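You operate a simulated robot arm through the tools that you are given. There is no shell and no other tool. Be economical: measure what you need, move in short steps, check, and stop when the job is done.

Carry out the task below with a simulated two-armed robot. There is one attempt and no reset: what you move stays moved.

JOB
Clutch out pocket nine, move the teal slider to 9, bolt it, clutch in.
Fine: the bolt is tightened with the green driver, which goes back in its holder; lever in after the bolt is tight; valves, other levers and both plugs stay. Set down upright: green driver.

Only the result counts: the job must be done as asked and must still hold three seconds after the hand-in. Knocking over, shifting, dropping, spilling or breaking anything else fails it.

ROBOT AND FRAMES
Two 7-joint arms with fingered hands on one trunk, on a base that drives. Base frame: it is fixed to the floor where the robot stands at the start and does not move with it; the origin is under the middle of the robot, x ahead of it, y to its left, z up. Readings come in mm, degrees, newtons and seconds.
The left shoulder is at the start at [70, 132, 1037], the right one opposite. With the tool pointing down near the work surface each hand reaches from about 100 to 620 mm from the robot's upright axis, wherever it stands, measured 20 degrees to its own side. Places, roughly: blue valve of pocket five [700, -2200, 800]; blue valve of pocket nine [700, -200, 800]; blue valve of pocket seven [700, -900, 800]; blue valve of pocket six [700, -1600, 800]; blue valve of pocket three [700, -2900, 800]; blue valve of pocket two [700, -3500, 800]; bolt by the steel plate [800, -400, 900]; clutch lever of pocket five [600, -2000, 700]; clutch lever of pocket nine [700, 0, 700]; clutch lever of pocket seven [700, -700, 700]; clutch lever of pocket six [600, -1300, 700]; clutch lever of pocket three [600, -2600, 700]; clutch lever of pocket two [600, -3300, 700]. Payload 2.3 kg a hand.
The tool frame of a hand sits at the grasp point between the pads (the TCP): z along the fingers, y along the line on which they close. The tips reach 25 mm beyond it. Largest opening 88 mm; the body of the gripper starts 29 mm behind the TCP. The gripper is a hand of 3 fingers: y runs from the thumb to the fingers, the wrist lies at [-13, -97, -162] in the tool frame, and closing takes about 1.5 s.
Orientation is that of the tool frame in the base frame, as a unit quaternion [w, x, y, z]. With the fingers straight down and the wrist toward the robot, the tool's x, y and z point along [0, 1, 0], [1, 0, 0] and [0, 0, -1] of the base frame.

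CONTROLS
- The arms move only by the tool drive_tool. It takes "left_moves", "right_moves" or both (then of equal length, played together; a hand with none holds still); each is a list of rows, each an object of numbers (a shift or turn left out is 0, a gripper value left out holds the last): "x", "y", "z": the shift along the tool's x, y, z in mm; "wx", "wy", "wz": the turn, a rotation vector about the tool's x, y, z in rad; "gripper": the gripper command, from -1 (fully open) to 1 (shut), values between in proportion. In form: [{"x": .., "y": .., "z": .., "wx": .., "wy": .., "wz": .., "gripper": ..}, ...]. A call has 1 to 8 rows; each row is the pose to reach, as a shift and turn from the pose commanded when the call began, along the tool's axes at that moment. Each row takes 0.2 s and may step no farther than 50 mm and 8.6 degrees from the row before; otherwise, or with a gripper value out of range, the whole call is refused. A pose out of reach is approached as far as the arm can. The call stops where the force on the tool passes 40 N (or 10 N more than at its start, if that is more) or the arm is blocked; 0.2 s more then pass. The fingers move at their own pace (about 108 mm/s each) and stop on an object; they squeeze with about 22 N. The grip force told is the motor's: it shows also when the fingers shut on nothing. Time passes only in rows, and 0.2 s behind the last, so rows that repeat a pose let the fingers close. The reply holds the time, the measured pose of the TCP, the force on the tool along the base axes, the opening and the grip force, in the units named above and with some noise, with the torque about the TCP (base axes, N m) and any sound that the robot's microphone picked up.
- Cameras (640 x 400 px; columns grow to the right, rows downward): "scene" is now at [153.3, -11, 1361.9]; the picture's right is [-0.06, -1.00, 0.00], its down [-0.48, 0.03, -0.88] and it looks along [0.87, -0.05, -0.48] (base axes); focal length 214 px, centre (320, 200). "left" rides on the left gripper at [-58, -85, -99] in its tool frame; the picture's right is [-0.67, -0.35, 0.66], its down [0.69, -0.63, 0.37] and it looks along [0.29, 0.69, 0.66] (tool axes); focal length 261 px, centre (320, 200). "right" rides on the right gripper at [58, -85, -99] in its tool frame; the picture's right is [-0.67, 0.35, -0.66], its down [-0.69, -0.63, 0.37] and it looks along [-0.29, 0.69, 0.66] (tool axes); focal length 261 px, centre (320, 200).
- capture(camera): a new picture of that camera. The clock stands still meanwhile.
- slide_trunk(by): slides the trunk up (or, below 0, down) by that many mm; the arms and the scene camera ride with it, the base frame stays. It gives what a move gives, with no picture.
- roll_base(legs): drives the robot by 1 to 6 legs, each [ahead, left, turn to the left] in mm, mm and degrees, along the robot's own axes; the way and the turn of a leg run together, so that a leg with both is an arc; at most 1500 mm and 180 degrees a leg. The arms and the cameras ride along, it lands a little off, and it stops where it bumps. It gives what a move gives.
- preshape(shape, hand): the hand has 3 fingers and takes this shape, open, in about a second: jaw (thumb against the fingers, like two jaws); tri (thumb and two fingers); tip (a fingertip pinch); poke (one finger out to press); point (the index stretched); flat (the hand flat); cup (the hand cupped); fist (a fist). The gripper value then closes the fingers along that shape, each until it touches; the sizes above hold for jaw. It gives what a move gives, with no picture.
- pan_tilt(pan, tilt): turns the head with the scene camera to pan (to the left, within 86 degrees either way) and tilt (down, from -29 to 69), counted from straight ahead of the robot. It gives what a move gives.
- pixel_to_xyz(camera, pixels): for up to 12 pixels [column, row] of the newest picture of that camera ("zoom" is the newest enlarged one), the place [x, y, z] in the base frame of the surface seen there, good to about 2 mm, but the place of the scene camera against the robot may be out by one fixed shift of up to 18 mm in any direction. The clock stands still meanwhile.
- zoom(camera, box): a new picture of the part [left, top, right, bottom] of that camera's present view, enlarged. The clock stands still meanwhile.
- close_job(): hands the job in; it is judged then, once.

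Keep the steps short. Do not move on a guess: measure, check each grasp and each placing, and mend mistakes. In all there are 80 turns and 62 pictures (those below and enlarged ones count). Leave the grippers open and the arms clear of the work at the hand-in unless told otherwise, and finish with a single line.

The tools are called after "Emit:" as a command line: name --argument value ..., lists and objects as JSON in quotes. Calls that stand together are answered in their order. drive_tool: Moves the arms, as the interface text tells. Its arguments: {"type":"object","properties":{"left_moves":{"type":"array"},"right_moves":{"type":"array"}},"required":[]} The other tools are called the same way: slide_trunk (by) slides the trunk up or down; preshape (shape, hand) gives the hand a shape; roll_base (legs) drives the base; pan_tilt (pan, tilt) turns the head that bears the scene camera; capture (camera) takes a picture; pixel_to_xyz (camera, pixels) gives the place of the surface under pixels of a picture; zoom (camera, box) takes an enlarged picture of a part of a camera's view; close_job () hands the job in.

At the start:

```text
t: 0.0
left_ee_pos: [345.8, 149.4, 1273.0]
left_orientation: [-0.001, 0.707, 0.708, 0.0]
left_wrist_force: [-0.6, 0.4, -0.1]
left_moment: [-0.01, 0.01, -0.01]
left_grip_width: 87.8
left_grip_force: 0.0
left_shape: jaw
right_ee_pos: [405.7, -202.9, 1185.5]
right_orientation: [0.0, 0.707, 0.707, 0.0]
right_wrist_force: [-0.4, 0.4, 0.0]
right_moment: [0.0, 0.01, 0.0]
right_grip_width: 87.6
right_grip_force: 0.1
right_shape: jaw
trunk travel left (down, up): [-595.0, 245.0]
robot x, y, heading: [-2.9, -2.3, 0.1]
head pan, tilt: [-3.2, 28.9]
```

scene: 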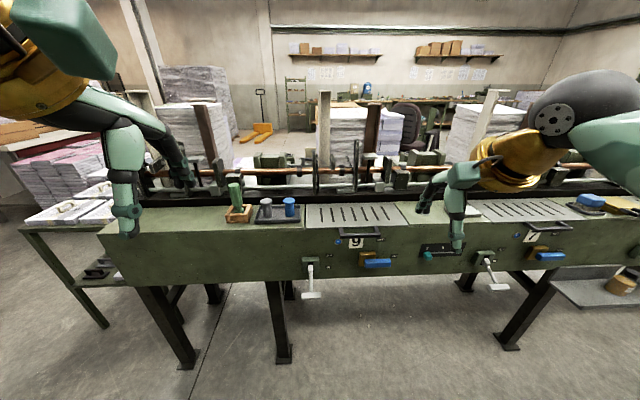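
right: 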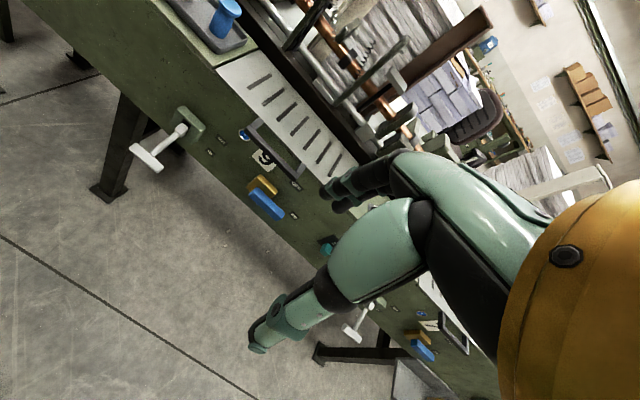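
left: 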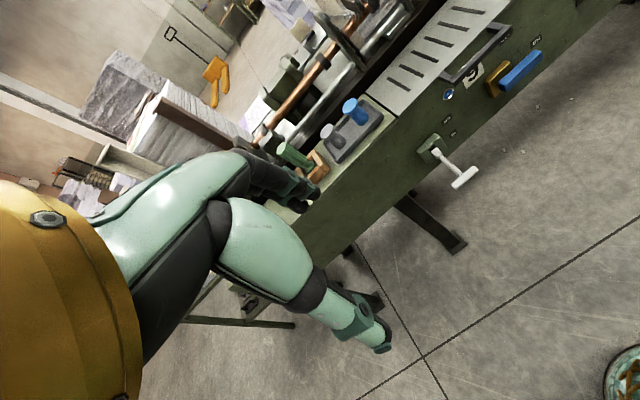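

I see pocket nine's lever near (312,285), the green driver near (236,205), and a teal slider near (430,253) partly hidden by the right hand. I'll enlarge these parts.

Emit:
zoom --camera "scene" --box '[210, 170, 370, 310]'

Emit:
zoom --camera "scene" --box '[350, 180, 510, 300]'

```text
2.86 times, centred on (290, 240) of scene
```

zoom: 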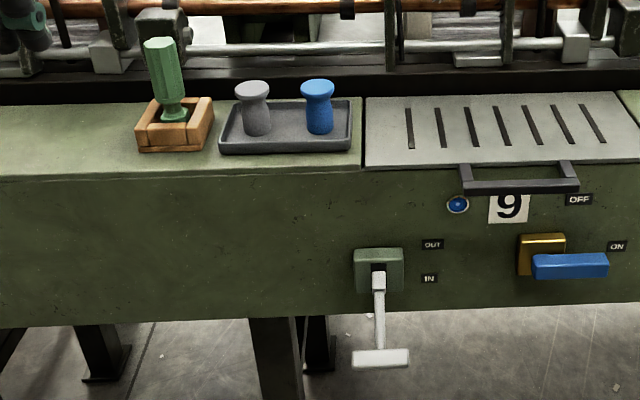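

```text
3.33 times, centred on (430, 240) of scene
```

zoom: 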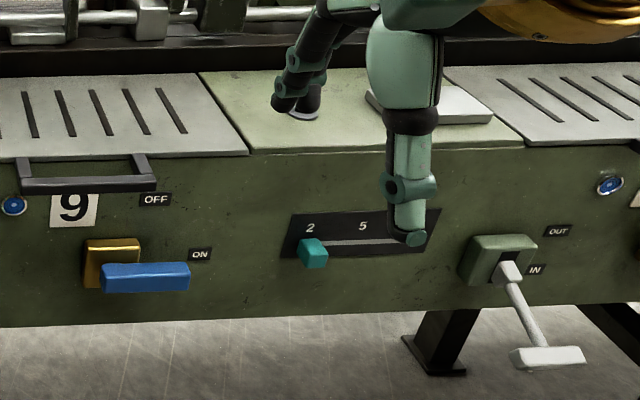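

The slider stands at 2 and the right hand hides the "9" end and the bolt. I'll move the right hand out to the right by 200 mm and then look again.

Emit:
drive_tool --right_moves '[{"x": -50}, {"x": -100}, {"x": -150}, {"x": -200}, {"x": -250}]'

Emit:
pan_tilt --pan -10 --tilt 35

Emit:
capture --camera "scene"

```text
t: 1.2
left_ee_pos: [346.8, 148.7, 1273.6]
left_orientation: [-0.002, 0.708, 0.707, 0.001]
left_wrist_force: [-0.2, -0.1, 0.3]
left_moment: [0.01, 0.02, 0.0]
left_grip_width: 87.8
left_grip_force: 0.0
left_shape: jaw
right_ee_pos: [388.7, -416.9, 1169.0]
right_orientation: [0.0, 0.706, 0.708, 0.0]
right_wrist_force: [0.0, -0.3, 0.5]
right_moment: [-0.02, 0.01, -0.03]
right_grip_width: 87.5
right_grip_force: 0.1
right_shape: jaw
right hand out of reach, approached as far as the arm can: row 4, 5
trunk travel left (down, up): [-595.0, 245.0]
robot x, y, heading: [-1.8, -1.9, -0.1]
head pan, tilt: [-3.2, 28.9]
```

```text
t: 1.9
left_ee_pos: [346.5, 150.0, 1271.3]
left_orientation: [0.0, 0.707, 0.707, 0.0]
left_wrist_force: [-1.0, -0.2, -0.2]
left_moment: [-0.01, 0.0, 0.0]
left_grip_width: 87.6
left_grip_force: 0.0
left_shape: jaw
right_ee_pos: [387.8, -416.4, 1170.5]
right_orientation: [0.001, 0.707, 0.707, 0.001]
right_wrist_force: [0.2, 0.5, 1.4]
right_moment: [0.03, 0.02, -0.02]
right_grip_width: 87.7
right_grip_force: 0.0
right_shape: jaw
trunk travel left (down, up): [-595.0, 245.0]
robot x, y, heading: [-0.3, 1.2, -0.0]
head pan, tilt: [-10.0, 35.0]
```

```text
56 pictures are left
```

scene: 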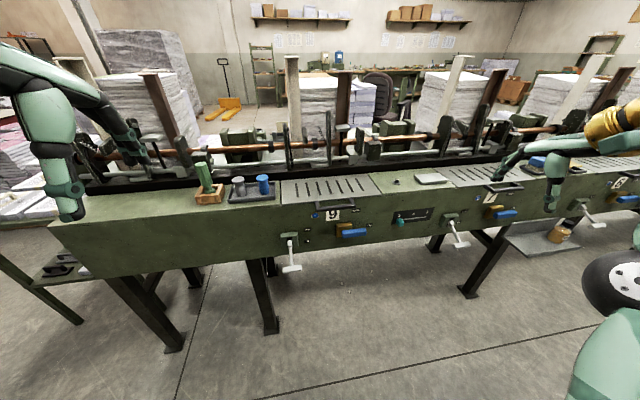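

Slider, bolt and lever are now in the open. I'll enlarge the slider/bolt area and measure.

Emit:
zoom --camera "scene" --box '[370, 160, 470, 230]'

Emit:
pixel_to_xyz --camera "scene" --pixels '[[291, 268], [290, 240], [204, 175], [208, 197], [397, 181], [401, 222], [341, 230], [315, 214], [280, 200], [430, 179]]'

```text
5.71 times, centred on (420, 195) of scene
```

zoom: 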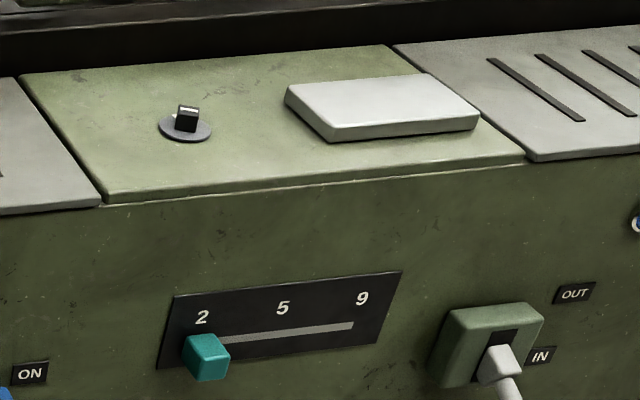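

```text
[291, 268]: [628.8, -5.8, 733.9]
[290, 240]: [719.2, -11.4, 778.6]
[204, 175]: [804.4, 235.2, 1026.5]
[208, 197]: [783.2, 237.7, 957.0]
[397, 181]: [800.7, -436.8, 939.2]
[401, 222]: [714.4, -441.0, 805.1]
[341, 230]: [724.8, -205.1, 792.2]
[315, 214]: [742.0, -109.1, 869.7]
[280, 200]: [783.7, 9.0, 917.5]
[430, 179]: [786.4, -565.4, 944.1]
```

The bolt is a square head at about (800,-437,935); the slider track runs right to 9. The scene camera may be shifted, so I measure the same things with the left hand's camera.

Emit:
capture --camera "left"

Emit:
pixel_to_xyz --camera "left" --pixels '[[465, 177], [280, 147], [300, 161], [310, 170], [354, 108], [435, 153], [398, 118], [449, 95], [524, 66]]'

Emit:
zoom --camera "scene" --box '[170, 150, 310, 290]'

Emit:
pixel_to_xyz --camera "zoom" --pixels '[[148, 80], [148, 110], [158, 125], [170, 178], [136, 217], [240, 190], [205, 225], [557, 540], [545, 500], [545, 430], [550, 390], [505, 240]]'

```text
54 pictures are left
```

left: 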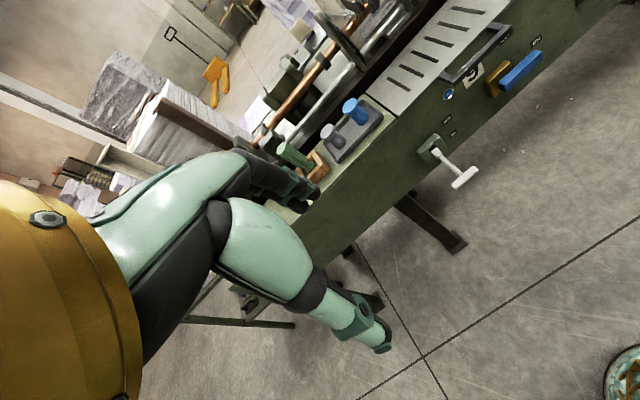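

```text
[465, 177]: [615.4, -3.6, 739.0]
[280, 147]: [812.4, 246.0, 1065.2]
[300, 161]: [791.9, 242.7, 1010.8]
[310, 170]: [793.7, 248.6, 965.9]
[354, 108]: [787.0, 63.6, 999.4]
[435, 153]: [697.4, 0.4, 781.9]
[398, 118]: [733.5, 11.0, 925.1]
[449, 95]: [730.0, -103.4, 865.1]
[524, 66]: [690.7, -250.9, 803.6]
```

```text
2.86 times, centred on (240, 220) of scene
```

zoom: 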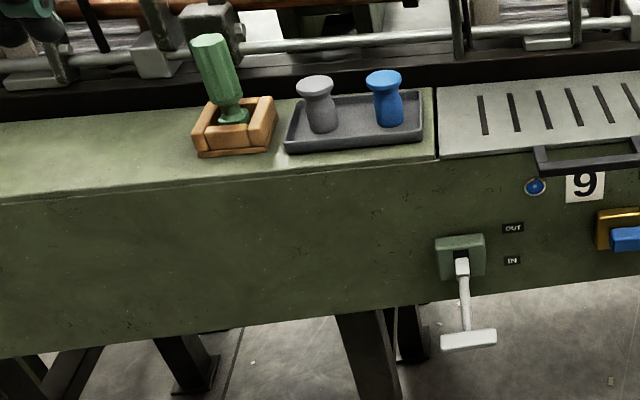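

```text
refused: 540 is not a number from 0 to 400
```

The left hand's camera gives: lever T-handle (615,-4,739), driver (793,245,~965–1065), button (730,-103,865); the scene picture is shifted by about (+12,-6,+5). Now I drive ahead 240 and right 250 so that the left hand is at the lever and the right at the slider.

Emit:
roll_base --legs '[[0, -250, 0], [240, 0, 0]]'

Emit:
capture --camera "scene"

Emit:
capture --camera "left"

Emit:
capture --camera "right"

```text
t: 5.1
left_ee_pos: [582.3, -101.0, 1273.4]
left_orientation: [0.001, 0.706, 0.708, 0.001]
left_wrist_force: [-0.1, -0.2, 0.4]
left_moment: [-0.02, 0.02, 0.01]
left_grip_width: 87.4
left_grip_force: 0.1
left_shape: jaw
right_ee_pos: [625.0, -665.0, 1170.3]
right_orientation: [0.001, 0.706, 0.709, 0.002]
right_wrist_force: [-0.5, 0.2, -0.4]
right_moment: [-0.03, 0.03, 0.02]
right_grip_width: 87.7
right_grip_force: 0.1
right_shape: jaw
trunk travel left (down, up): [-595.0, 245.0]
robot x, y, heading: [237.9, -250.3, 0.3]
head pan, tilt: [-10.0, 35.0]
```

```text
52 pictures are left
```

scene: 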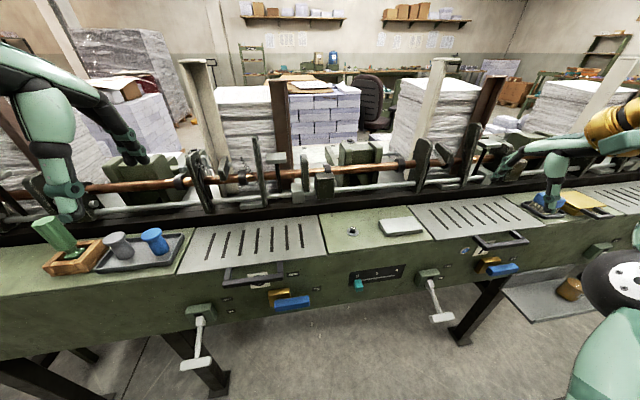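

```text
51 pictures are left
```

left: 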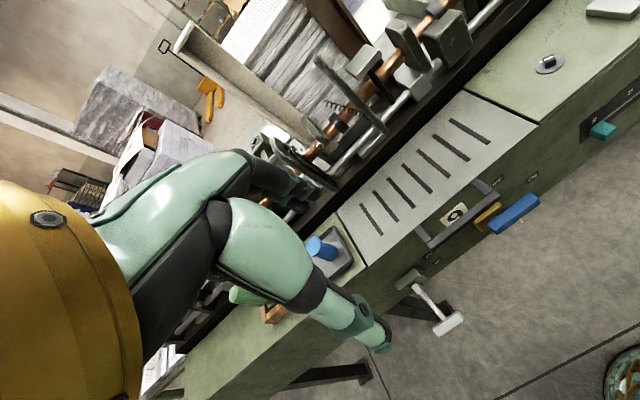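

```text
50 pictures are left
```

right: 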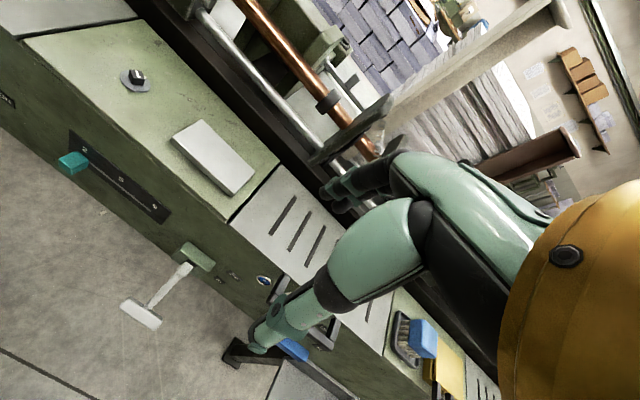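

Both wrist cameras see the targets well. I measure the lever, bolt, slider and track with them.

Emit:
pixel_to_xyz --camera "right" --pixels '[[137, 76], [126, 81], [135, 85], [67, 160], [77, 167], [84, 157], [72, 170], [99, 166], [152, 205], [155, 208], [118, 216], [180, 150]]'

Emit:
pixel_to_xyz --camera "left" --pixels '[[462, 318], [435, 332], [448, 325], [430, 305], [415, 288], [399, 283], [410, 270], [424, 276], [320, 247], [320, 240], [238, 294], [275, 313]]'

Emit:
pixel_to_xyz --camera "scene" --pixels '[[196, 363], [199, 340], [200, 322], [190, 311], [212, 306], [351, 231], [358, 283], [40, 222], [70, 240], [69, 248]]'

Emit:
zoom --camera "right" --box '[40, 40, 200, 240]'

Emit:
zoom --camera "scene" --box '[20, 200, 260, 380]'

```text
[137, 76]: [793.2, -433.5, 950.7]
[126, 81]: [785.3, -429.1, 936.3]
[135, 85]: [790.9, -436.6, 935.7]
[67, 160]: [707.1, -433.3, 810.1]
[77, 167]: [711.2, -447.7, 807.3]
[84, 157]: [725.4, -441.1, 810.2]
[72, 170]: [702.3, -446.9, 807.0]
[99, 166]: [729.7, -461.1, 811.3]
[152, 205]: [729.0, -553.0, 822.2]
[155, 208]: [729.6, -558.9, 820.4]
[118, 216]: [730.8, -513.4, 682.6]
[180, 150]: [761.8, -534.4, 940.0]
```

```text
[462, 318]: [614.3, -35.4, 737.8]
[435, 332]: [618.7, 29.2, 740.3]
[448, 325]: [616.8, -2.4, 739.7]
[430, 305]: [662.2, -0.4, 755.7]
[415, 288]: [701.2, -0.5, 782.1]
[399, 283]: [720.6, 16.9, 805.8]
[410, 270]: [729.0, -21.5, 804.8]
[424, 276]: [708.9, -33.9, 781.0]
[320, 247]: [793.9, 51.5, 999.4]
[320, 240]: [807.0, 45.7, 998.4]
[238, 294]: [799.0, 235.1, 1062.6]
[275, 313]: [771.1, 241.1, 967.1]
```

```text
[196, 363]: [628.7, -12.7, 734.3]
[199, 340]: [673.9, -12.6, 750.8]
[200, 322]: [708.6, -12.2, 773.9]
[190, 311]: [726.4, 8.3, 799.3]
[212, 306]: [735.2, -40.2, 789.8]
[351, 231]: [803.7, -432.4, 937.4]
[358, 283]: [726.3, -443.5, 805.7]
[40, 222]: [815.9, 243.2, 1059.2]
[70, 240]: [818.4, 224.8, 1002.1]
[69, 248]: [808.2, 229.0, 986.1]
```

```text
2.00 times, centred on (120, 140) of right
```

zoom: 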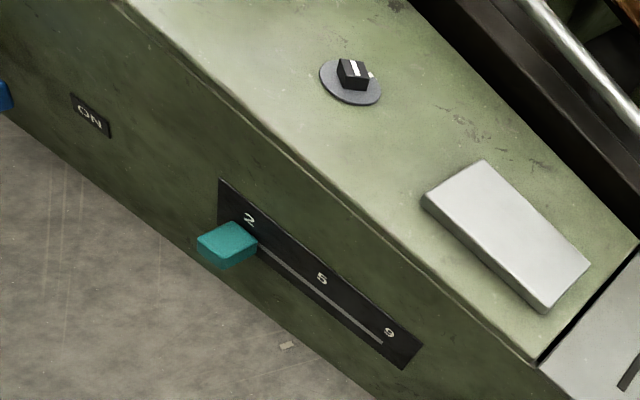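

```text
2.22 times, centred on (140, 290) of scene
```

zoom: 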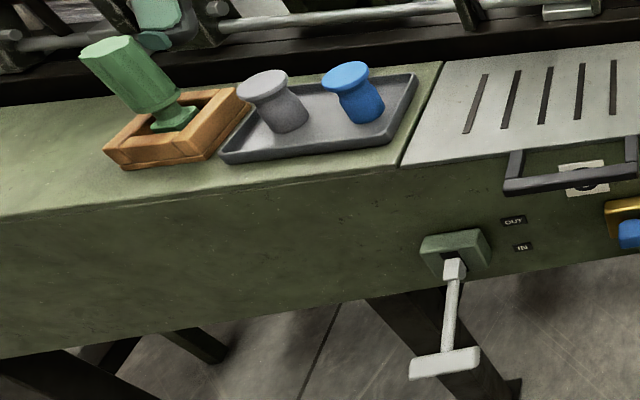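

Lever T-bar centre is (617,-2,739), running along y, and pivots at about (720,-1,785). I'll push it up from below with the left hand pointing ahead and closed. First I pitch the left hand forward while it's high and pull it back; then lower the trunk.

Emit:
drive_tool --left_moves '[{"x": 13, "y": -10, "wx": -0.147, "gripper": 1}, {"x": 26, "y": -20, "wx": -0.294}, {"x": 39, "y": -30, "wx": -0.441}, {"x": 52, "y": -40, "wx": -0.588}, {"x": 65, "y": -50, "wx": -0.735}, {"x": 78, "y": -60, "wx": -0.882}, {"x": 90, "y": -70, "wx": -1.029}, {"x": 99, "y": -80, "wx": -1.176}]'

Emit:
slide_trunk --by -200

```text
t: 6.9
left_ee_pos: [503.2, 0.3, 1272.9]
left_orientation: [0.393, 0.586, 0.589, 0.394]
left_wrist_force: [-0.1, 0.0, -0.5]
left_moment: [0.02, 0.01, -0.01]
left_grip_width: 0.2
left_grip_force: 22.3
left_shape: jaw
right_ee_pos: [626.1, -665.4, 1169.6]
right_orientation: [0.0, 0.705, 0.709, 0.0]
right_wrist_force: [0.3, -0.3, -0.4]
right_moment: [-0.01, 0.0, 0.0]
right_grip_width: 87.6
right_grip_force: 0.1
right_shape: jaw
trunk travel left (down, up): [-595.0, 245.0]
robot x, y, heading: [234.0, -251.0, 0.3]
head pan, tilt: [-10.0, 35.0]
```

```text
t: 9.0
left_ee_pos: [503.5, -0.4, 1071.8]
left_orientation: [0.391, 0.587, 0.59, 0.393]
left_wrist_force: [-0.8, -0.6, -0.5]
left_moment: [0.0, -0.03, 0.0]
left_grip_width: 0.0
left_grip_force: 21.5
left_shape: jaw
right_ee_pos: [627.4, -665.8, 971.5]
right_orientation: [0.001, 0.706, 0.708, 0.001]
right_wrist_force: [2.0, -0.3, -0.1]
right_moment: [-0.03, 0.0, -0.01]
right_grip_width: 87.8
right_grip_force: 0.0
right_shape: jaw
trunk travel left (down, up): [-395.0, 445.0]
robot x, y, heading: [237.8, -252.4, 0.2]
head pan, tilt: [-10.0, 35.0]
```

The hand is pitched 67°. I finish the pitch to horizontal and descend in front of the lever to z≈705, staying at x≈503 (tips at 528, well short of the bar).

Emit:
drive_tool --left_moves '[{"y": -42.5, "z": 17.7, "wx": -0.13}, {"y": -85, "z": 35.4, "wx": -0.26}, {"y": -127.5, "z": 53.1, "wx": -0.39}, {"y": -170, "z": 70.8, "wx": -0.39}, {"y": -212.5, "z": 88.5, "wx": -0.39}, {"y": -255, "z": 106.2, "wx": -0.39}, {"y": -297.5, "z": 123.9, "wx": -0.39}, {"y": -339, "z": 141, "wx": -0.39}]'

Emit:
capture --camera "left"

```text
t: 10.8
left_ee_pos: [508.8, 87.9, 702.5]
left_orientation: [0.504, 0.507, 0.496, 0.494]
left_wrist_force: [0.0, -0.4, -0.4]
left_moment: [-0.02, -0.01, 0.0]
left_grip_width: 0.0
left_grip_force: 22.4
left_shape: jaw
left hand out of reach, approached as far as the arm can: row 1, 2, 3, 4, 5, 6, 7, 8
right_ee_pos: [626.1, -665.4, 970.0]
right_orientation: [0.001, 0.705, 0.709, 0.001]
right_wrist_force: [0.4, -0.2, 0.0]
right_moment: [0.01, -0.01, 0.0]
right_grip_width: 87.7
right_grip_force: 0.1
right_shape: jaw
trunk travel left (down, up): [-395.0, 445.0]
robot x, y, heading: [238.1, -249.2, 0.1]
head pan, tilt: [-10.0, 35.0]
```

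```text
47 pictures are left
```

left: 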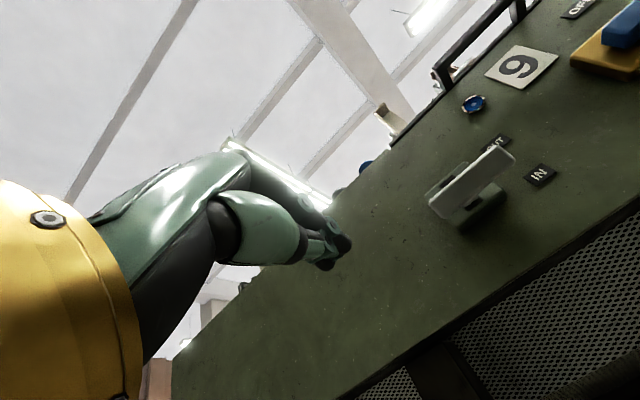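

The hand was held off to y=88 by its reach limit; it's under and left of the bar. I shift the base 90 mm right so the hand lines up with the bar, keeping the arm as is.

Emit:
roll_base --legs '[[0, -90, 0]]'

Emit:
drive_tool --left_moves '[{"z": 0}]'

```text
t: 11.9
left_ee_pos: [508.7, 1.4, 703.9]
left_orientation: [0.503, 0.505, 0.497, 0.495]
left_wrist_force: [-0.1, 0.0, -0.7]
left_moment: [-0.02, -0.03, -0.02]
left_grip_width: 0.0
left_grip_force: 22.5
left_shape: jaw
right_ee_pos: [628.1, -754.7, 969.9]
right_orientation: [0.001, 0.705, 0.709, 0.0]
right_wrist_force: [-0.6, 0.4, -0.5]
right_moment: [0.01, 0.03, 0.01]
right_grip_width: 87.4
right_grip_force: 0.1
right_shape: jaw
trunk travel left (down, up): [-395.0, 445.0]
robot x, y, heading: [236.6, -338.5, 0.4]
head pan, tilt: [-10.0, 35.0]
```

```text
t: 12.3
left_ee_pos: [509.4, 1.2, 704.0]
left_orientation: [0.503, 0.505, 0.498, 0.494]
left_wrist_force: [0.0, -0.2, -0.3]
left_moment: [0.0, 0.0, 0.01]
left_grip_width: 0.0
left_grip_force: 21.5
left_shape: jaw
right_ee_pos: [626.1, -752.2, 969.8]
right_orientation: [0.0, 0.704, 0.71, 0.0]
right_wrist_force: [0.5, -0.2, -0.5]
right_moment: [0.03, 0.02, 0.0]
right_grip_width: 87.4
right_grip_force: 0.0
right_shape: jaw
trunk travel left (down, up): [-395.0, 445.0]
robot x, y, heading: [236.1, -342.4, 0.3]
head pan, tilt: [-10.0, 35.0]
```

Aligned at y≈1. Now forward 110 mm under the bar, to x≈620.

Emit:
drive_tool --left_moves '[{"z": 37}, {"z": 74}, {"z": 111}]'

Emit:
capture --camera "left"

```text
t: 13.1
left_ee_pos: [616.0, -0.2, 702.2]
left_orientation: [0.503, 0.504, 0.499, 0.495]
left_wrist_force: [-17.0, -1.5, -11.0]
left_moment: [-0.1, -0.21, 0.17]
left_grip_width: 0.0
left_grip_force: 22.3
left_shape: jaw
right_ee_pos: [625.9, -752.3, 971.6]
right_orientation: [0.002, 0.704, 0.71, 0.001]
right_wrist_force: [-0.1, 0.7, -0.1]
right_moment: [-0.01, 0.01, -0.02]
right_grip_width: 87.5
right_grip_force: 0.0
right_shape: jaw
trunk travel left (down, up): [-395.0, 445.0]
robot x, y, heading: [236.3, -340.0, 0.4]
head pan, tilt: [-10.0, 35.0]
```

```text
46 pictures are left
```

left: 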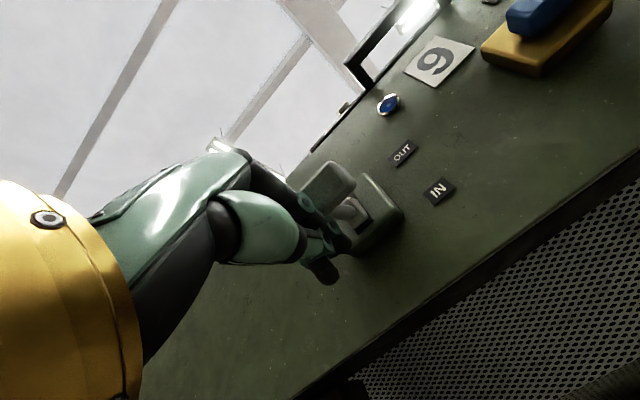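

A light touch (17 N back, 11 N down): the finger's upper side meets the bar. I back off 6 mm and raise, watching the force.

Emit:
drive_tool --left_moves '[{"z": -6}, {"z": -6, "y": 20}, {"z": -8, "y": 40}]'

Emit:
capture --camera "left"

```text
t: 13.9
left_ee_pos: [604.8, 0.3, 746.8]
left_orientation: [0.505, 0.502, 0.495, 0.498]
left_wrist_force: [-26.9, 0.8, -5.0]
left_moment: [-0.04, -0.53, 0.28]
left_grip_width: 0.2
left_grip_force: 22.1
left_shape: jaw
right_ee_pos: [620.2, -752.4, 973.8]
right_orientation: [0.004, 0.704, 0.71, 0.003]
right_wrist_force: [0.2, -0.5, 0.4]
right_moment: [0.04, 0.01, -0.01]
right_grip_width: 87.8
right_grip_force: 0.1
right_shape: jaw
trunk travel left (down, up): [-395.0, 445.0]
robot x, y, heading: [234.6, -338.6, 0.4]
head pan, tilt: [-10.0, 35.0]
```

```text
45 pictures are left
```

left: 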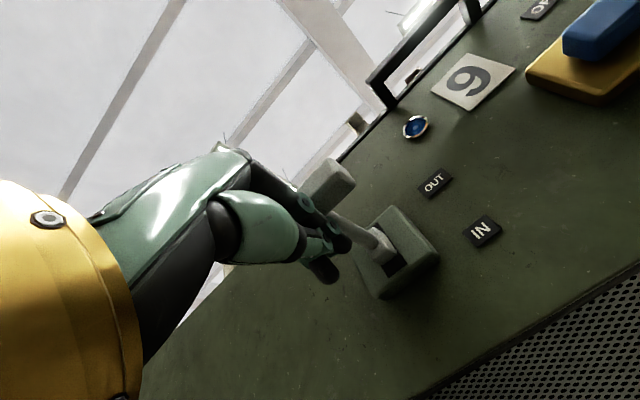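

The lever is rising; the bar presses back on the hand, so I give way 12 mm and keep raising.

Emit:
drive_tool --left_moves '[{"z": -8, "y": 12}, {"z": -10, "y": 30}, {"z": -8, "y": 48}]'

Emit:
capture --camera "left"

Emit:
capture --camera "scene"

```text
t: 14.7
left_ee_pos: [605.4, -0.5, 791.3]
left_orientation: [0.503, 0.505, 0.497, 0.494]
left_wrist_force: [-0.8, -0.4, -2.7]
left_moment: [-0.01, 0.02, -0.03]
left_grip_width: 0.0
left_grip_force: 22.2
left_shape: jaw
right_ee_pos: [627.4, -753.6, 969.9]
right_orientation: [0.001, 0.705, 0.709, 0.001]
right_wrist_force: [-0.4, -1.0, -0.4]
right_moment: [-0.02, 0.0, 0.02]
right_grip_width: 87.8
right_grip_force: 0.0
right_shape: jaw
trunk travel left (down, up): [-395.0, 445.0]
robot x, y, heading: [234.5, -340.4, 0.2]
head pan, tilt: [-10.0, 35.0]
```

```text
44 pictures are left
```

left: 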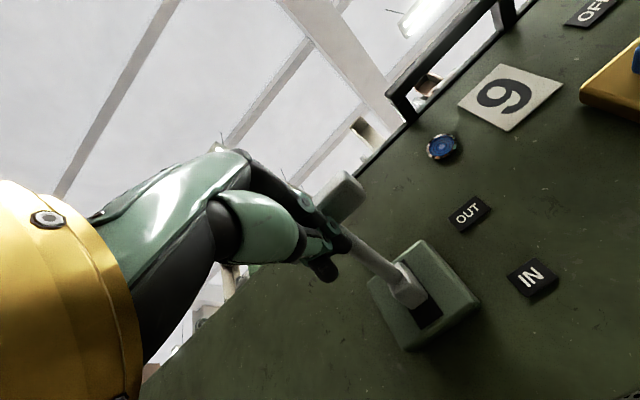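

```text
43 pictures are left
```

scene: 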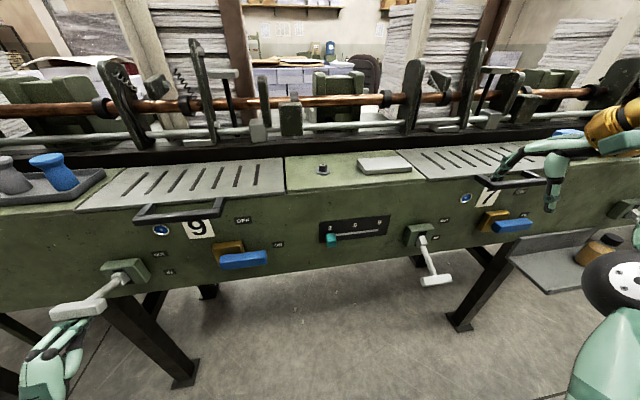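

The lever has come up with almost no force now. I measure the bar and push a little more to find its stop.

Emit:
pixel_to_xyz --camera "scene" --pixels '[[78, 310], [105, 290], [122, 278]]'

Emit:
drive_tool --left_moves '[{"y": 10}, {"y": 20}, {"y": 30}]'

Emit:
capture --camera "scene"

```text
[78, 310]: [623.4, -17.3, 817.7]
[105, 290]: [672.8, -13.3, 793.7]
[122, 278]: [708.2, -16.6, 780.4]
```

```text
t: 15.4
left_ee_pos: [604.4, 2.4, 805.6]
left_orientation: [0.498, 0.507, 0.505, 0.489]
left_wrist_force: [-12.6, -7.3, -26.3]
left_moment: [-0.04, 0.32, -0.04]
left_grip_width: 0.0
left_grip_force: 21.9
left_shape: jaw
right_ee_pos: [627.5, -751.9, 970.1]
right_orientation: [0.001, 0.704, 0.71, 0.0]
right_wrist_force: [-0.6, 0.4, 0.7]
right_moment: [0.0, -0.01, -0.01]
right_grip_width: 87.9
right_grip_force: 0.0
right_shape: jaw
trunk travel left (down, up): [-395.0, 445.0]
robot x, y, heading: [236.6, -338.4, 0.6]
head pan, tilt: [-10.0, 35.0]
stopped in row 3 (left hand): the force on the tool passed its limit at 47 N (the readings are from after the stop); the commanded pose is now the measured one
```

```text
42 pictures are left
```

scene: 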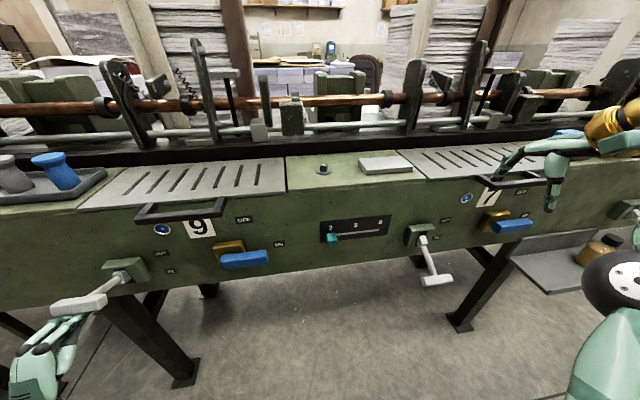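

The lever rests on its upper stop, beside OUT. I lower the left hand off it, pull back 100 mm and open it. Then I drive right 443 mm so the same hand faces the slider knob.

Emit:
drive_tool --left_moves '[{"y": -20}, {"y": -22, "z": -45}, {"y": -22, "z": -90}, {"y": -22, "z": -95, "gripper": -1}]'

Emit:
roll_base --legs '[[0, -443, 0]]'

Emit:
capture --camera "left"

Emit:
capture --camera "scene"

```text
t: 16.4
left_ee_pos: [508.0, 4.6, 788.6]
left_orientation: [0.501, 0.508, 0.5, 0.49]
left_wrist_force: [0.2, 0.3, -0.1]
left_moment: [-0.04, 0.0, -0.03]
left_grip_width: 86.2
left_grip_force: 0.0
left_shape: jaw
left hand out of reach, approached as far as the arm can: row 3
right_ee_pos: [627.3, -752.4, 970.3]
right_orientation: [0.001, 0.705, 0.709, 0.001]
right_wrist_force: [0.4, 0.8, 0.5]
right_moment: [0.02, -0.01, -0.04]
right_grip_width: 87.6
right_grip_force: 0.1
right_shape: jaw
trunk travel left (down, up): [-395.0, 445.0]
robot x, y, heading: [235.2, -342.0, 0.4]
head pan, tilt: [-10.0, 35.0]
```

```text
t: 19.1
left_ee_pos: [511.2, -439.1, 787.9]
left_orientation: [0.503, 0.511, 0.498, 0.488]
left_wrist_force: [-0.1, -0.1, 0.0]
left_moment: [-0.01, -0.02, -0.02]
left_grip_width: 87.5
left_grip_force: 0.1
left_shape: jaw
right_ee_pos: [624.0, -1198.0, 970.4]
right_orientation: [0.0, 0.708, 0.706, 0.0]
right_wrist_force: [0.0, 0.0, 0.1]
right_moment: [-0.03, 0.03, 0.01]
right_grip_width: 87.9
right_grip_force: 0.0
right_shape: jaw
trunk travel left (down, up): [-395.0, 445.0]
robot x, y, heading: [239.0, -779.7, -0.4]
head pan, tilt: [-10.0, 35.0]
```

```text
41 pictures are left
```

left: 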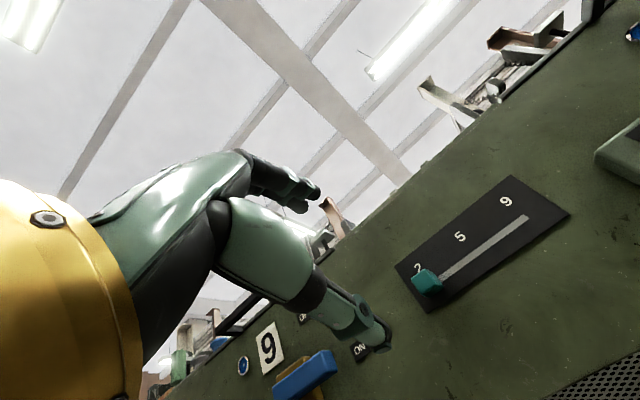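

```text
40 pictures are left
```

scene: 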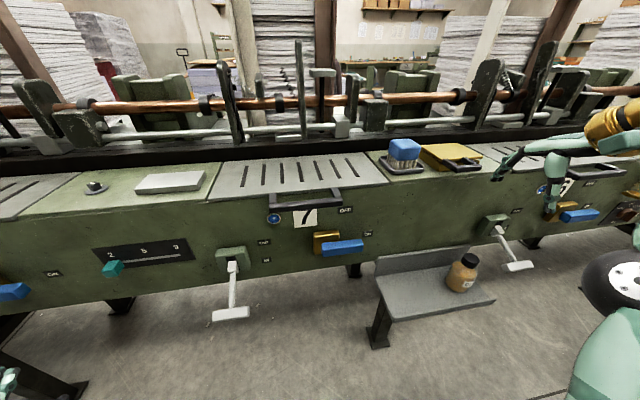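

Emit:
pixel_to_xyz --camera "left" --pixels '[[426, 282], [420, 276], [436, 288], [418, 268], [460, 237], [506, 201], [526, 217], [444, 276], [480, 270]]'

Emit:
pixel_to_xyz --camera "scene" --pixels '[[112, 269], [105, 272], [118, 272], [94, 187], [144, 250], [176, 246], [187, 255]]'

Emit:
zoom --camera "left" --box '[370, 160, 590, 320]'

```text
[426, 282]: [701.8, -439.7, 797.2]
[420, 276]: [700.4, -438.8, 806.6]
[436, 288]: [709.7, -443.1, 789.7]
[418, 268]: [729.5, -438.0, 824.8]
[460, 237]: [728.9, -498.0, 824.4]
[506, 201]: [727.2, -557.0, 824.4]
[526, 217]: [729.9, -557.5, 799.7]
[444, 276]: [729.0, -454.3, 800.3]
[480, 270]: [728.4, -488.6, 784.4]
```

```text
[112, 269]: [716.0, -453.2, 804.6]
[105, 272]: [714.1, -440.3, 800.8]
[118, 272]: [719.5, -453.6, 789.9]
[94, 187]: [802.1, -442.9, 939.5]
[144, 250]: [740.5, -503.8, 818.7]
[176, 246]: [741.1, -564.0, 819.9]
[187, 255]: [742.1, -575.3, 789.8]
```

```text
2.50 times, centred on (480, 240) of left
```

zoom: 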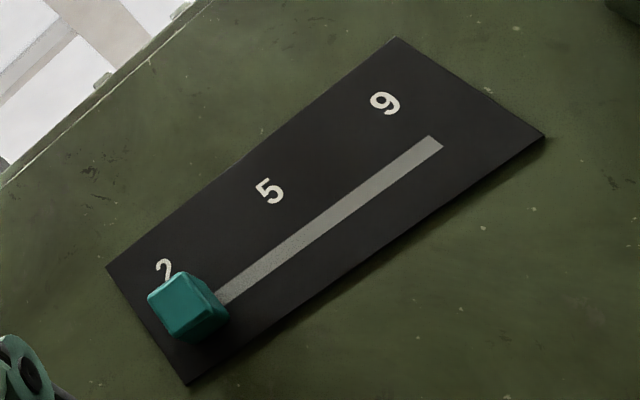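

Marks: 2 at y=-438, 5 at -498, 9 at -557; the knob centre is (≈714,-440,799). I move the open left hand ahead to x≈698 so the jaws straddle the knob from above and below.

Emit:
drive_tool --left_moves '[{"z": 45, "y": 5, "x": 1}, {"z": 90, "y": 10, "x": 2}, {"z": 130, "y": 13, "x": 4}, {"z": 165, "y": 15, "x": 5}, {"z": 187, "y": 15, "x": 5}]'

Emit:
capture --camera "left"

```text
t: 20.3
left_ee_pos: [671.9, -434.6, 796.4]
left_orientation: [0.503, 0.511, 0.498, 0.488]
left_wrist_force: [-0.4, 0.0, 0.5]
left_moment: [0.0, -0.05, 0.0]
left_grip_width: 87.4
left_grip_force: 0.1
left_shape: jaw
left hand out of reach, approached as far as the arm can: row 4, 5
right_ee_pos: [624.3, -1196.3, 970.4]
right_orientation: [0.001, 0.708, 0.706, 0.001]
right_wrist_force: [0.4, -0.5, 1.2]
right_moment: [0.0, -0.01, 0.03]
right_grip_width: 87.7
right_grip_force: 0.2
right_shape: jaw
trunk travel left (down, up): [-395.0, 445.0]
robot x, y, heading: [236.7, -777.0, -0.0]
head pan, tilt: [-10.0, 35.0]
```

```text
38 pictures are left
```

left: 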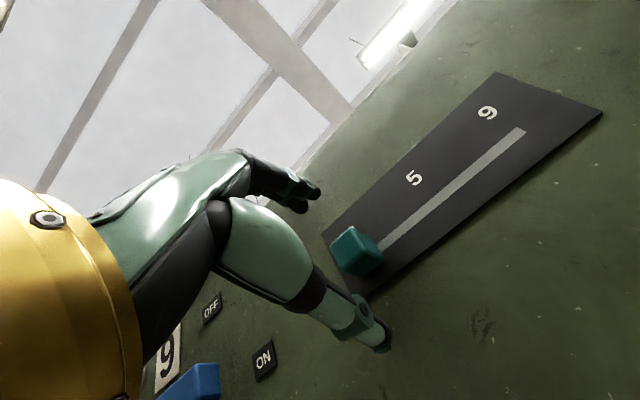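

The hand stops at x=672 (reach). The rest I do by driving the base 24 mm ahead and 5 mm right.

Emit:
roll_base --legs '[[25, -5, 0]]'

Emit:
drive_tool --left_moves '[{"gripper": 1}, {"gripper": 1}, {"gripper": 1}, {"gripper": 1}, {"gripper": 1}, {"gripper": 1}, {"gripper": 1}]'

Emit:
capture --camera "left"

```text
t: 21.1
left_ee_pos: [697.0, -440.1, 796.5]
left_orientation: [0.503, 0.511, 0.499, 0.487]
left_wrist_force: [1.0, 0.2, -0.3]
left_moment: [-0.01, -0.01, 0.0]
left_grip_width: 87.5
left_grip_force: 0.1
left_shape: jaw
right_ee_pos: [650.0, -1203.3, 969.2]
right_orientation: [0.0, 0.708, 0.706, 0.001]
right_wrist_force: [-0.3, -0.1, 0.0]
right_moment: [-0.02, 0.01, 0.0]
right_grip_width: 87.5
right_grip_force: 0.0
right_shape: jaw
trunk travel left (down, up): [-395.0, 445.0]
robot x, y, heading: [263.9, -782.8, 0.1]
head pan, tilt: [-10.0, 35.0]
```

```text
t: 22.7
left_ee_pos: [696.6, -439.8, 796.6]
left_orientation: [0.503, 0.511, 0.498, 0.488]
left_wrist_force: [0.3, 0.7, 0.8]
left_moment: [0.02, -0.02, -0.04]
left_grip_width: 16.9
left_grip_force: 22.2
left_shape: jaw
right_ee_pos: [650.6, -1202.4, 971.1]
right_orientation: [0.001, 0.708, 0.706, 0.001]
right_wrist_force: [-0.4, -1.0, -0.4]
right_moment: [0.0, -0.01, -0.03]
right_grip_width: 87.8
right_grip_force: 0.1
right_shape: jaw
trunk travel left (down, up): [-395.0, 445.0]
robot x, y, heading: [260.2, -787.3, -0.1]
head pan, tilt: [-10.0, 35.0]
```

```text
37 pictures are left
```

left: 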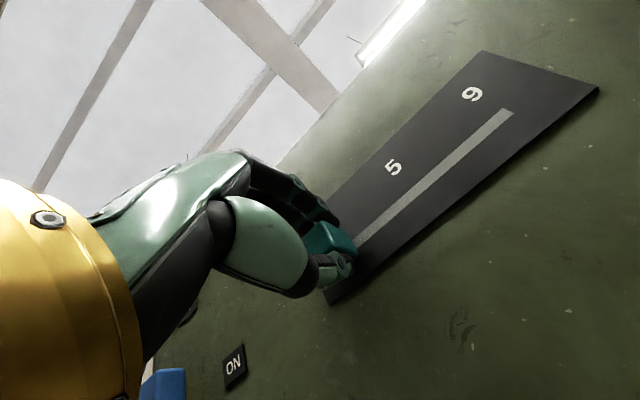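

The knob is held (width 17 mm). I slide it 118 mm to the right in steps.

Emit:
drive_tool --left_moves '[{"x": -25, "z": 0.7}, {"x": -50, "z": 1.4}, {"x": -75, "z": 2}, {"x": -100, "z": 2.7}, {"x": -117, "z": 3.2}]'

Emit:
capture --camera "left"

```text
t: 23.9
left_ee_pos: [693.1, -471.1, 794.8]
left_orientation: [0.501, 0.513, 0.498, 0.487]
left_wrist_force: [22.8, -1.0, 10.0]
left_moment: [0.0, -0.07, -0.02]
left_grip_width: 16.2
left_grip_force: 22.1
left_shape: jaw
left hand out of reach, approached as far as the arm can: row 1, 2, 3, 4, 5
right_ee_pos: [653.2, -1205.5, 967.5]
right_orientation: [-0.002, 0.708, 0.706, -0.001]
right_wrist_force: [0.4, 0.3, 0.5]
right_moment: [0.01, 0.0, -0.01]
right_grip_width: 87.8
right_grip_force: 0.1
right_shape: jaw
trunk travel left (down, up): [-395.0, 445.0]
robot x, y, heading: [259.0, -784.6, -0.2]
head pan, tilt: [-10.0, 35.0]
```

```text
36 pictures are left
```

left: 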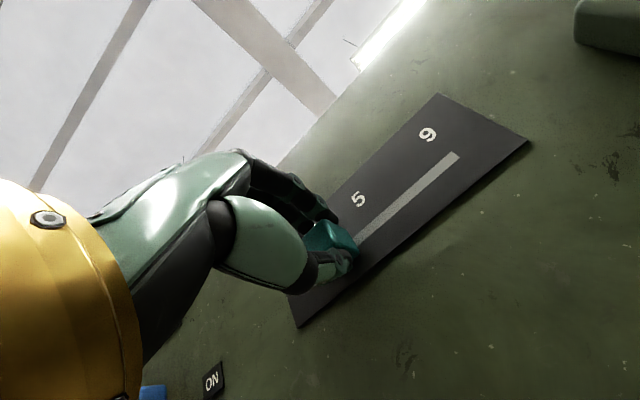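

The slider moves but the arm's reach ends at y=-471. I carry it on by driving the base right: 45 mm first.

Emit:
roll_base --legs '[[3, -45, 0]]'

```text
t: 24.8
left_ee_pos: [693.5, -515.6, 795.3]
left_orientation: [0.502, 0.513, 0.498, 0.486]
left_wrist_force: [8.7, -1.1, 2.7]
left_moment: [0.0, 0.04, 0.01]
left_grip_width: 16.5
left_grip_force: 22.2
left_shape: jaw
right_ee_pos: [653.9, -1248.5, 969.8]
right_orientation: [-0.002, 0.707, 0.707, 0.0]
right_wrist_force: [0.5, -0.5, 0.2]
right_moment: [-0.01, 0.02, -0.02]
right_grip_width: 87.5
right_grip_force: 0.1
right_shape: jaw
trunk travel left (down, up): [-395.0, 445.0]
robot x, y, heading: [265.0, -830.5, -0.1]
head pan, tilt: [-10.0, 35.0]
```

Going well with low force. Another 41 mm to bring it to y≈-557.

Emit:
roll_base --legs '[[1, -41, 0]]'

Emit:
zoom --camera "left" --box '[240, 100, 440, 300]'

```text
t: 25.7
left_ee_pos: [693.6, -556.8, 794.9]
left_orientation: [0.502, 0.512, 0.498, 0.487]
left_wrist_force: [4.8, -1.4, 2.3]
left_moment: [0.01, 0.02, -0.01]
left_grip_width: 16.9
left_grip_force: 21.8
left_shape: jaw
right_ee_pos: [655.3, -1289.7, 969.4]
right_orientation: [0.0, 0.707, 0.707, 0.0]
right_wrist_force: [0.0, -0.1, -0.2]
right_moment: [0.0, -0.01, 0.01]
right_grip_width: 87.8
right_grip_force: 0.0
right_shape: jaw
trunk travel left (down, up): [-395.0, 445.0]
robot x, y, heading: [265.5, -866.0, -0.1]
head pan, tilt: [-10.0, 35.0]
```

```text
2.00 times, centred on (340, 200) of left
```

zoom: 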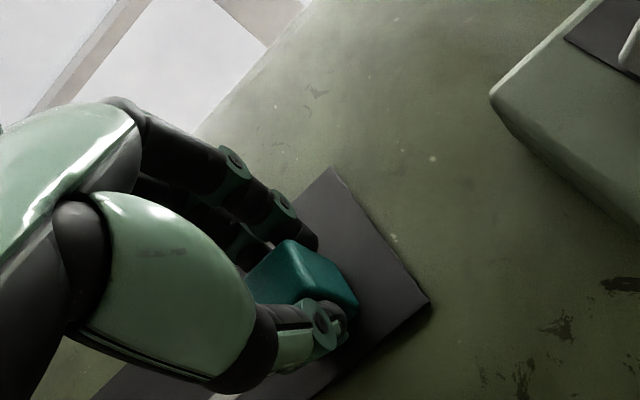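

The hand is at y=-557. I open and back the base off 150 mm, then check where the knob stands.

Emit:
drive_tool --left_moves '[{"gripper": -1}, {"gripper": -1}, {"gripper": -1}, {"gripper": -1}, {"gripper": -1}]'

Emit:
roll_base --legs '[[-150, 0, 0]]'

Emit:
zoom --camera "left" --box '[340, 120, 600, 320]'

```text
t: 26.9
left_ee_pos: [691.6, -555.4, 796.3]
left_orientation: [0.503, 0.512, 0.498, 0.487]
left_wrist_force: [0.2, 0.5, 0.2]
left_moment: [-0.01, 0.0, -0.01]
left_grip_width: 87.4
left_grip_force: 0.0
left_shape: jaw
right_ee_pos: [653.9, -1288.9, 969.9]
right_orientation: [0.0, 0.707, 0.708, 0.0]
right_wrist_force: [0.4, 0.2, -0.4]
right_moment: [-0.04, -0.02, 0.01]
right_grip_width: 87.8
right_grip_force: 0.0
right_shape: jaw
trunk travel left (down, up): [-395.0, 445.0]
robot x, y, heading: [267.8, -868.5, -0.0]
head pan, tilt: [-10.0, 35.0]
```

```text
t: 28.3
left_ee_pos: [541.4, -555.7, 795.8]
left_orientation: [0.504, 0.513, 0.496, 0.486]
left_wrist_force: [0.7, -0.6, 0.4]
left_moment: [0.02, 0.01, 0.0]
left_grip_width: 87.6
left_grip_force: 0.0
left_shape: jaw
right_ee_pos: [502.2, -1289.5, 970.7]
right_orientation: [0.001, 0.708, 0.706, 0.001]
right_wrist_force: [0.5, -0.3, -0.5]
right_moment: [-0.01, 0.02, 0.0]
right_grip_width: 87.7
right_grip_force: 0.0
right_shape: jaw
trunk travel left (down, up): [-395.0, 445.0]
robot x, y, heading: [115.6, -873.3, -0.1]
head pan, tilt: [-10.0, 35.0]
```

```text
2.00 times, centred on (470, 220) of left
```

zoom: 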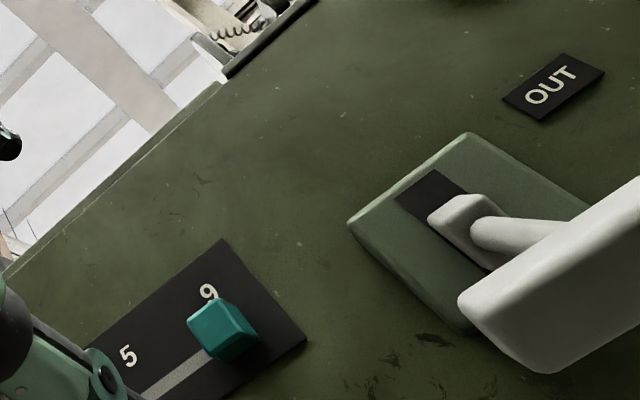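

Emit:
pixel_to_xyz --camera "zoom" --pixels '[[213, 336], [190, 322], [232, 357], [208, 292], [128, 357], [240, 330], [215, 303]]'

```text
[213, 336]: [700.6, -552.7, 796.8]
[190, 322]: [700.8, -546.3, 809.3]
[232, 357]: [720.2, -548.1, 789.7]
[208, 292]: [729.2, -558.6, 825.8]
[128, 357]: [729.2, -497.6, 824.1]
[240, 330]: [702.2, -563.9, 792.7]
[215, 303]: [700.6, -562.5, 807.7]
```

The knob's face spans about y=-546…-564, centre -555; the 9 is at -558. I look closer to decide on a small correction.

Emit:
zoom --camera "left" --box '[400, 230, 500, 300]'

Emit:
pixel_to_xyz --camera "zoom" --pixels '[[230, 265], [215, 240], [260, 300], [300, 265], [330, 240], [350, 260], [290, 195], [270, 210], [250, 165], [160, 330]]'

```text
5.71 times, centred on (450, 265) of left
```

zoom: 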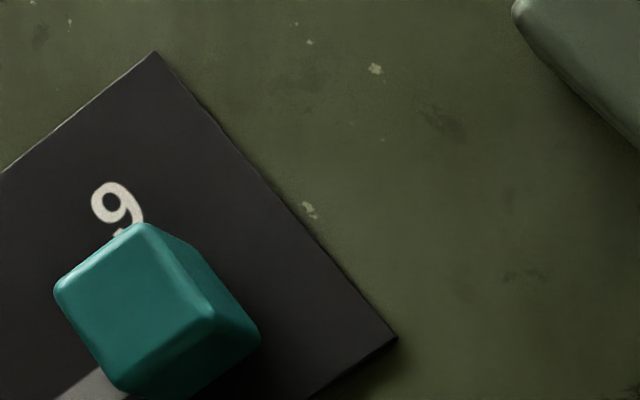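

```text
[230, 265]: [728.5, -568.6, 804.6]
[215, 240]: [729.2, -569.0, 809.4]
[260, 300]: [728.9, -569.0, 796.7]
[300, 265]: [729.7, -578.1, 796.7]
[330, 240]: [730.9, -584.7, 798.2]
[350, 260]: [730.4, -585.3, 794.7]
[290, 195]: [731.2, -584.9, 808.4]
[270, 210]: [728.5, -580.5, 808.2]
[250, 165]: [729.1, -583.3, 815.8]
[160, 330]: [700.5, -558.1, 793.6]
```

Emit:
pixel_to_xyz --camera "zoom" --pixels '[[72, 292], [95, 335], [120, 372], [140, 235], [165, 265], [205, 310], [100, 260], [165, 345], [135, 305], [118, 205], [230, 345], [105, 383]]'

```text
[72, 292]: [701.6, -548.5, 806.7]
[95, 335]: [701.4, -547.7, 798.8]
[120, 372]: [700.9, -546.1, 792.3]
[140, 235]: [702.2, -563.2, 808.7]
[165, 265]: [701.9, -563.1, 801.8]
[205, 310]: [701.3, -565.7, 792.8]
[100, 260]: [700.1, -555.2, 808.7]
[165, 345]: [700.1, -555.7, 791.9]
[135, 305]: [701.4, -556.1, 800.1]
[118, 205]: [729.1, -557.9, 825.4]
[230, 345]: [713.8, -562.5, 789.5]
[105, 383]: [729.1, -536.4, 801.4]
```

Knob centre is y≈-556 against the 9 mark at -557: good. Next the driver. I raise the trunk back 200 mm and pitch the left hand back to fingers-down.

Emit:
slide_trunk --by 200

Emit:
drive_tool --left_moves '[{"wx": 0.147, "y": 20}, {"wx": 0.294, "y": 40}, {"wx": 0.441, "y": 60}, {"wx": 0.588, "y": 80}, {"wx": 0.735, "y": 100}, {"wx": 0.882, "y": 120}, {"wx": 1.029, "y": 140}, {"wx": 1.176, "y": 150}]'

```text
t: 30.4
left_ee_pos: [541.3, -555.0, 996.1]
left_orientation: [0.503, 0.512, 0.497, 0.487]
left_wrist_force: [0.3, 0.7, 0.0]
left_moment: [-0.03, 0.0, 0.0]
left_grip_width: 87.7
left_grip_force: 0.1
left_shape: jaw
right_ee_pos: [502.5, -1288.9, 1170.4]
right_orientation: [0.001, 0.708, 0.707, 0.001]
right_wrist_force: [0.2, 0.4, 0.2]
right_moment: [0.0, 0.0, 0.05]
right_grip_width: 87.8
right_grip_force: 0.0
right_shape: jaw
trunk travel left (down, up): [-595.0, 245.0]
robot x, y, heading: [116.2, -870.9, -0.1]
head pan, tilt: [-10.0, 35.0]
```

```text
t: 32.2
left_ee_pos: [546.7, -558.2, 1146.1]
left_orientation: [0.132, 0.706, 0.683, 0.128]
left_wrist_force: [0.0, 0.6, 0.0]
left_moment: [0.04, -0.01, 0.04]
left_grip_width: 87.8
left_grip_force: 0.1
left_shape: jaw
right_ee_pos: [502.6, -1290.1, 1170.1]
right_orientation: [0.0, 0.708, 0.706, 0.0]
right_wrist_force: [-0.3, -0.1, 0.7]
right_moment: [0.02, 0.03, 0.0]
right_grip_width: 87.9
right_grip_force: 0.1
right_shape: jaw
trunk travel left (down, up): [-595.0, 245.0]
robot x, y, heading: [116.1, -871.4, -0.1]
head pan, tilt: [-10.0, 35.0]
```

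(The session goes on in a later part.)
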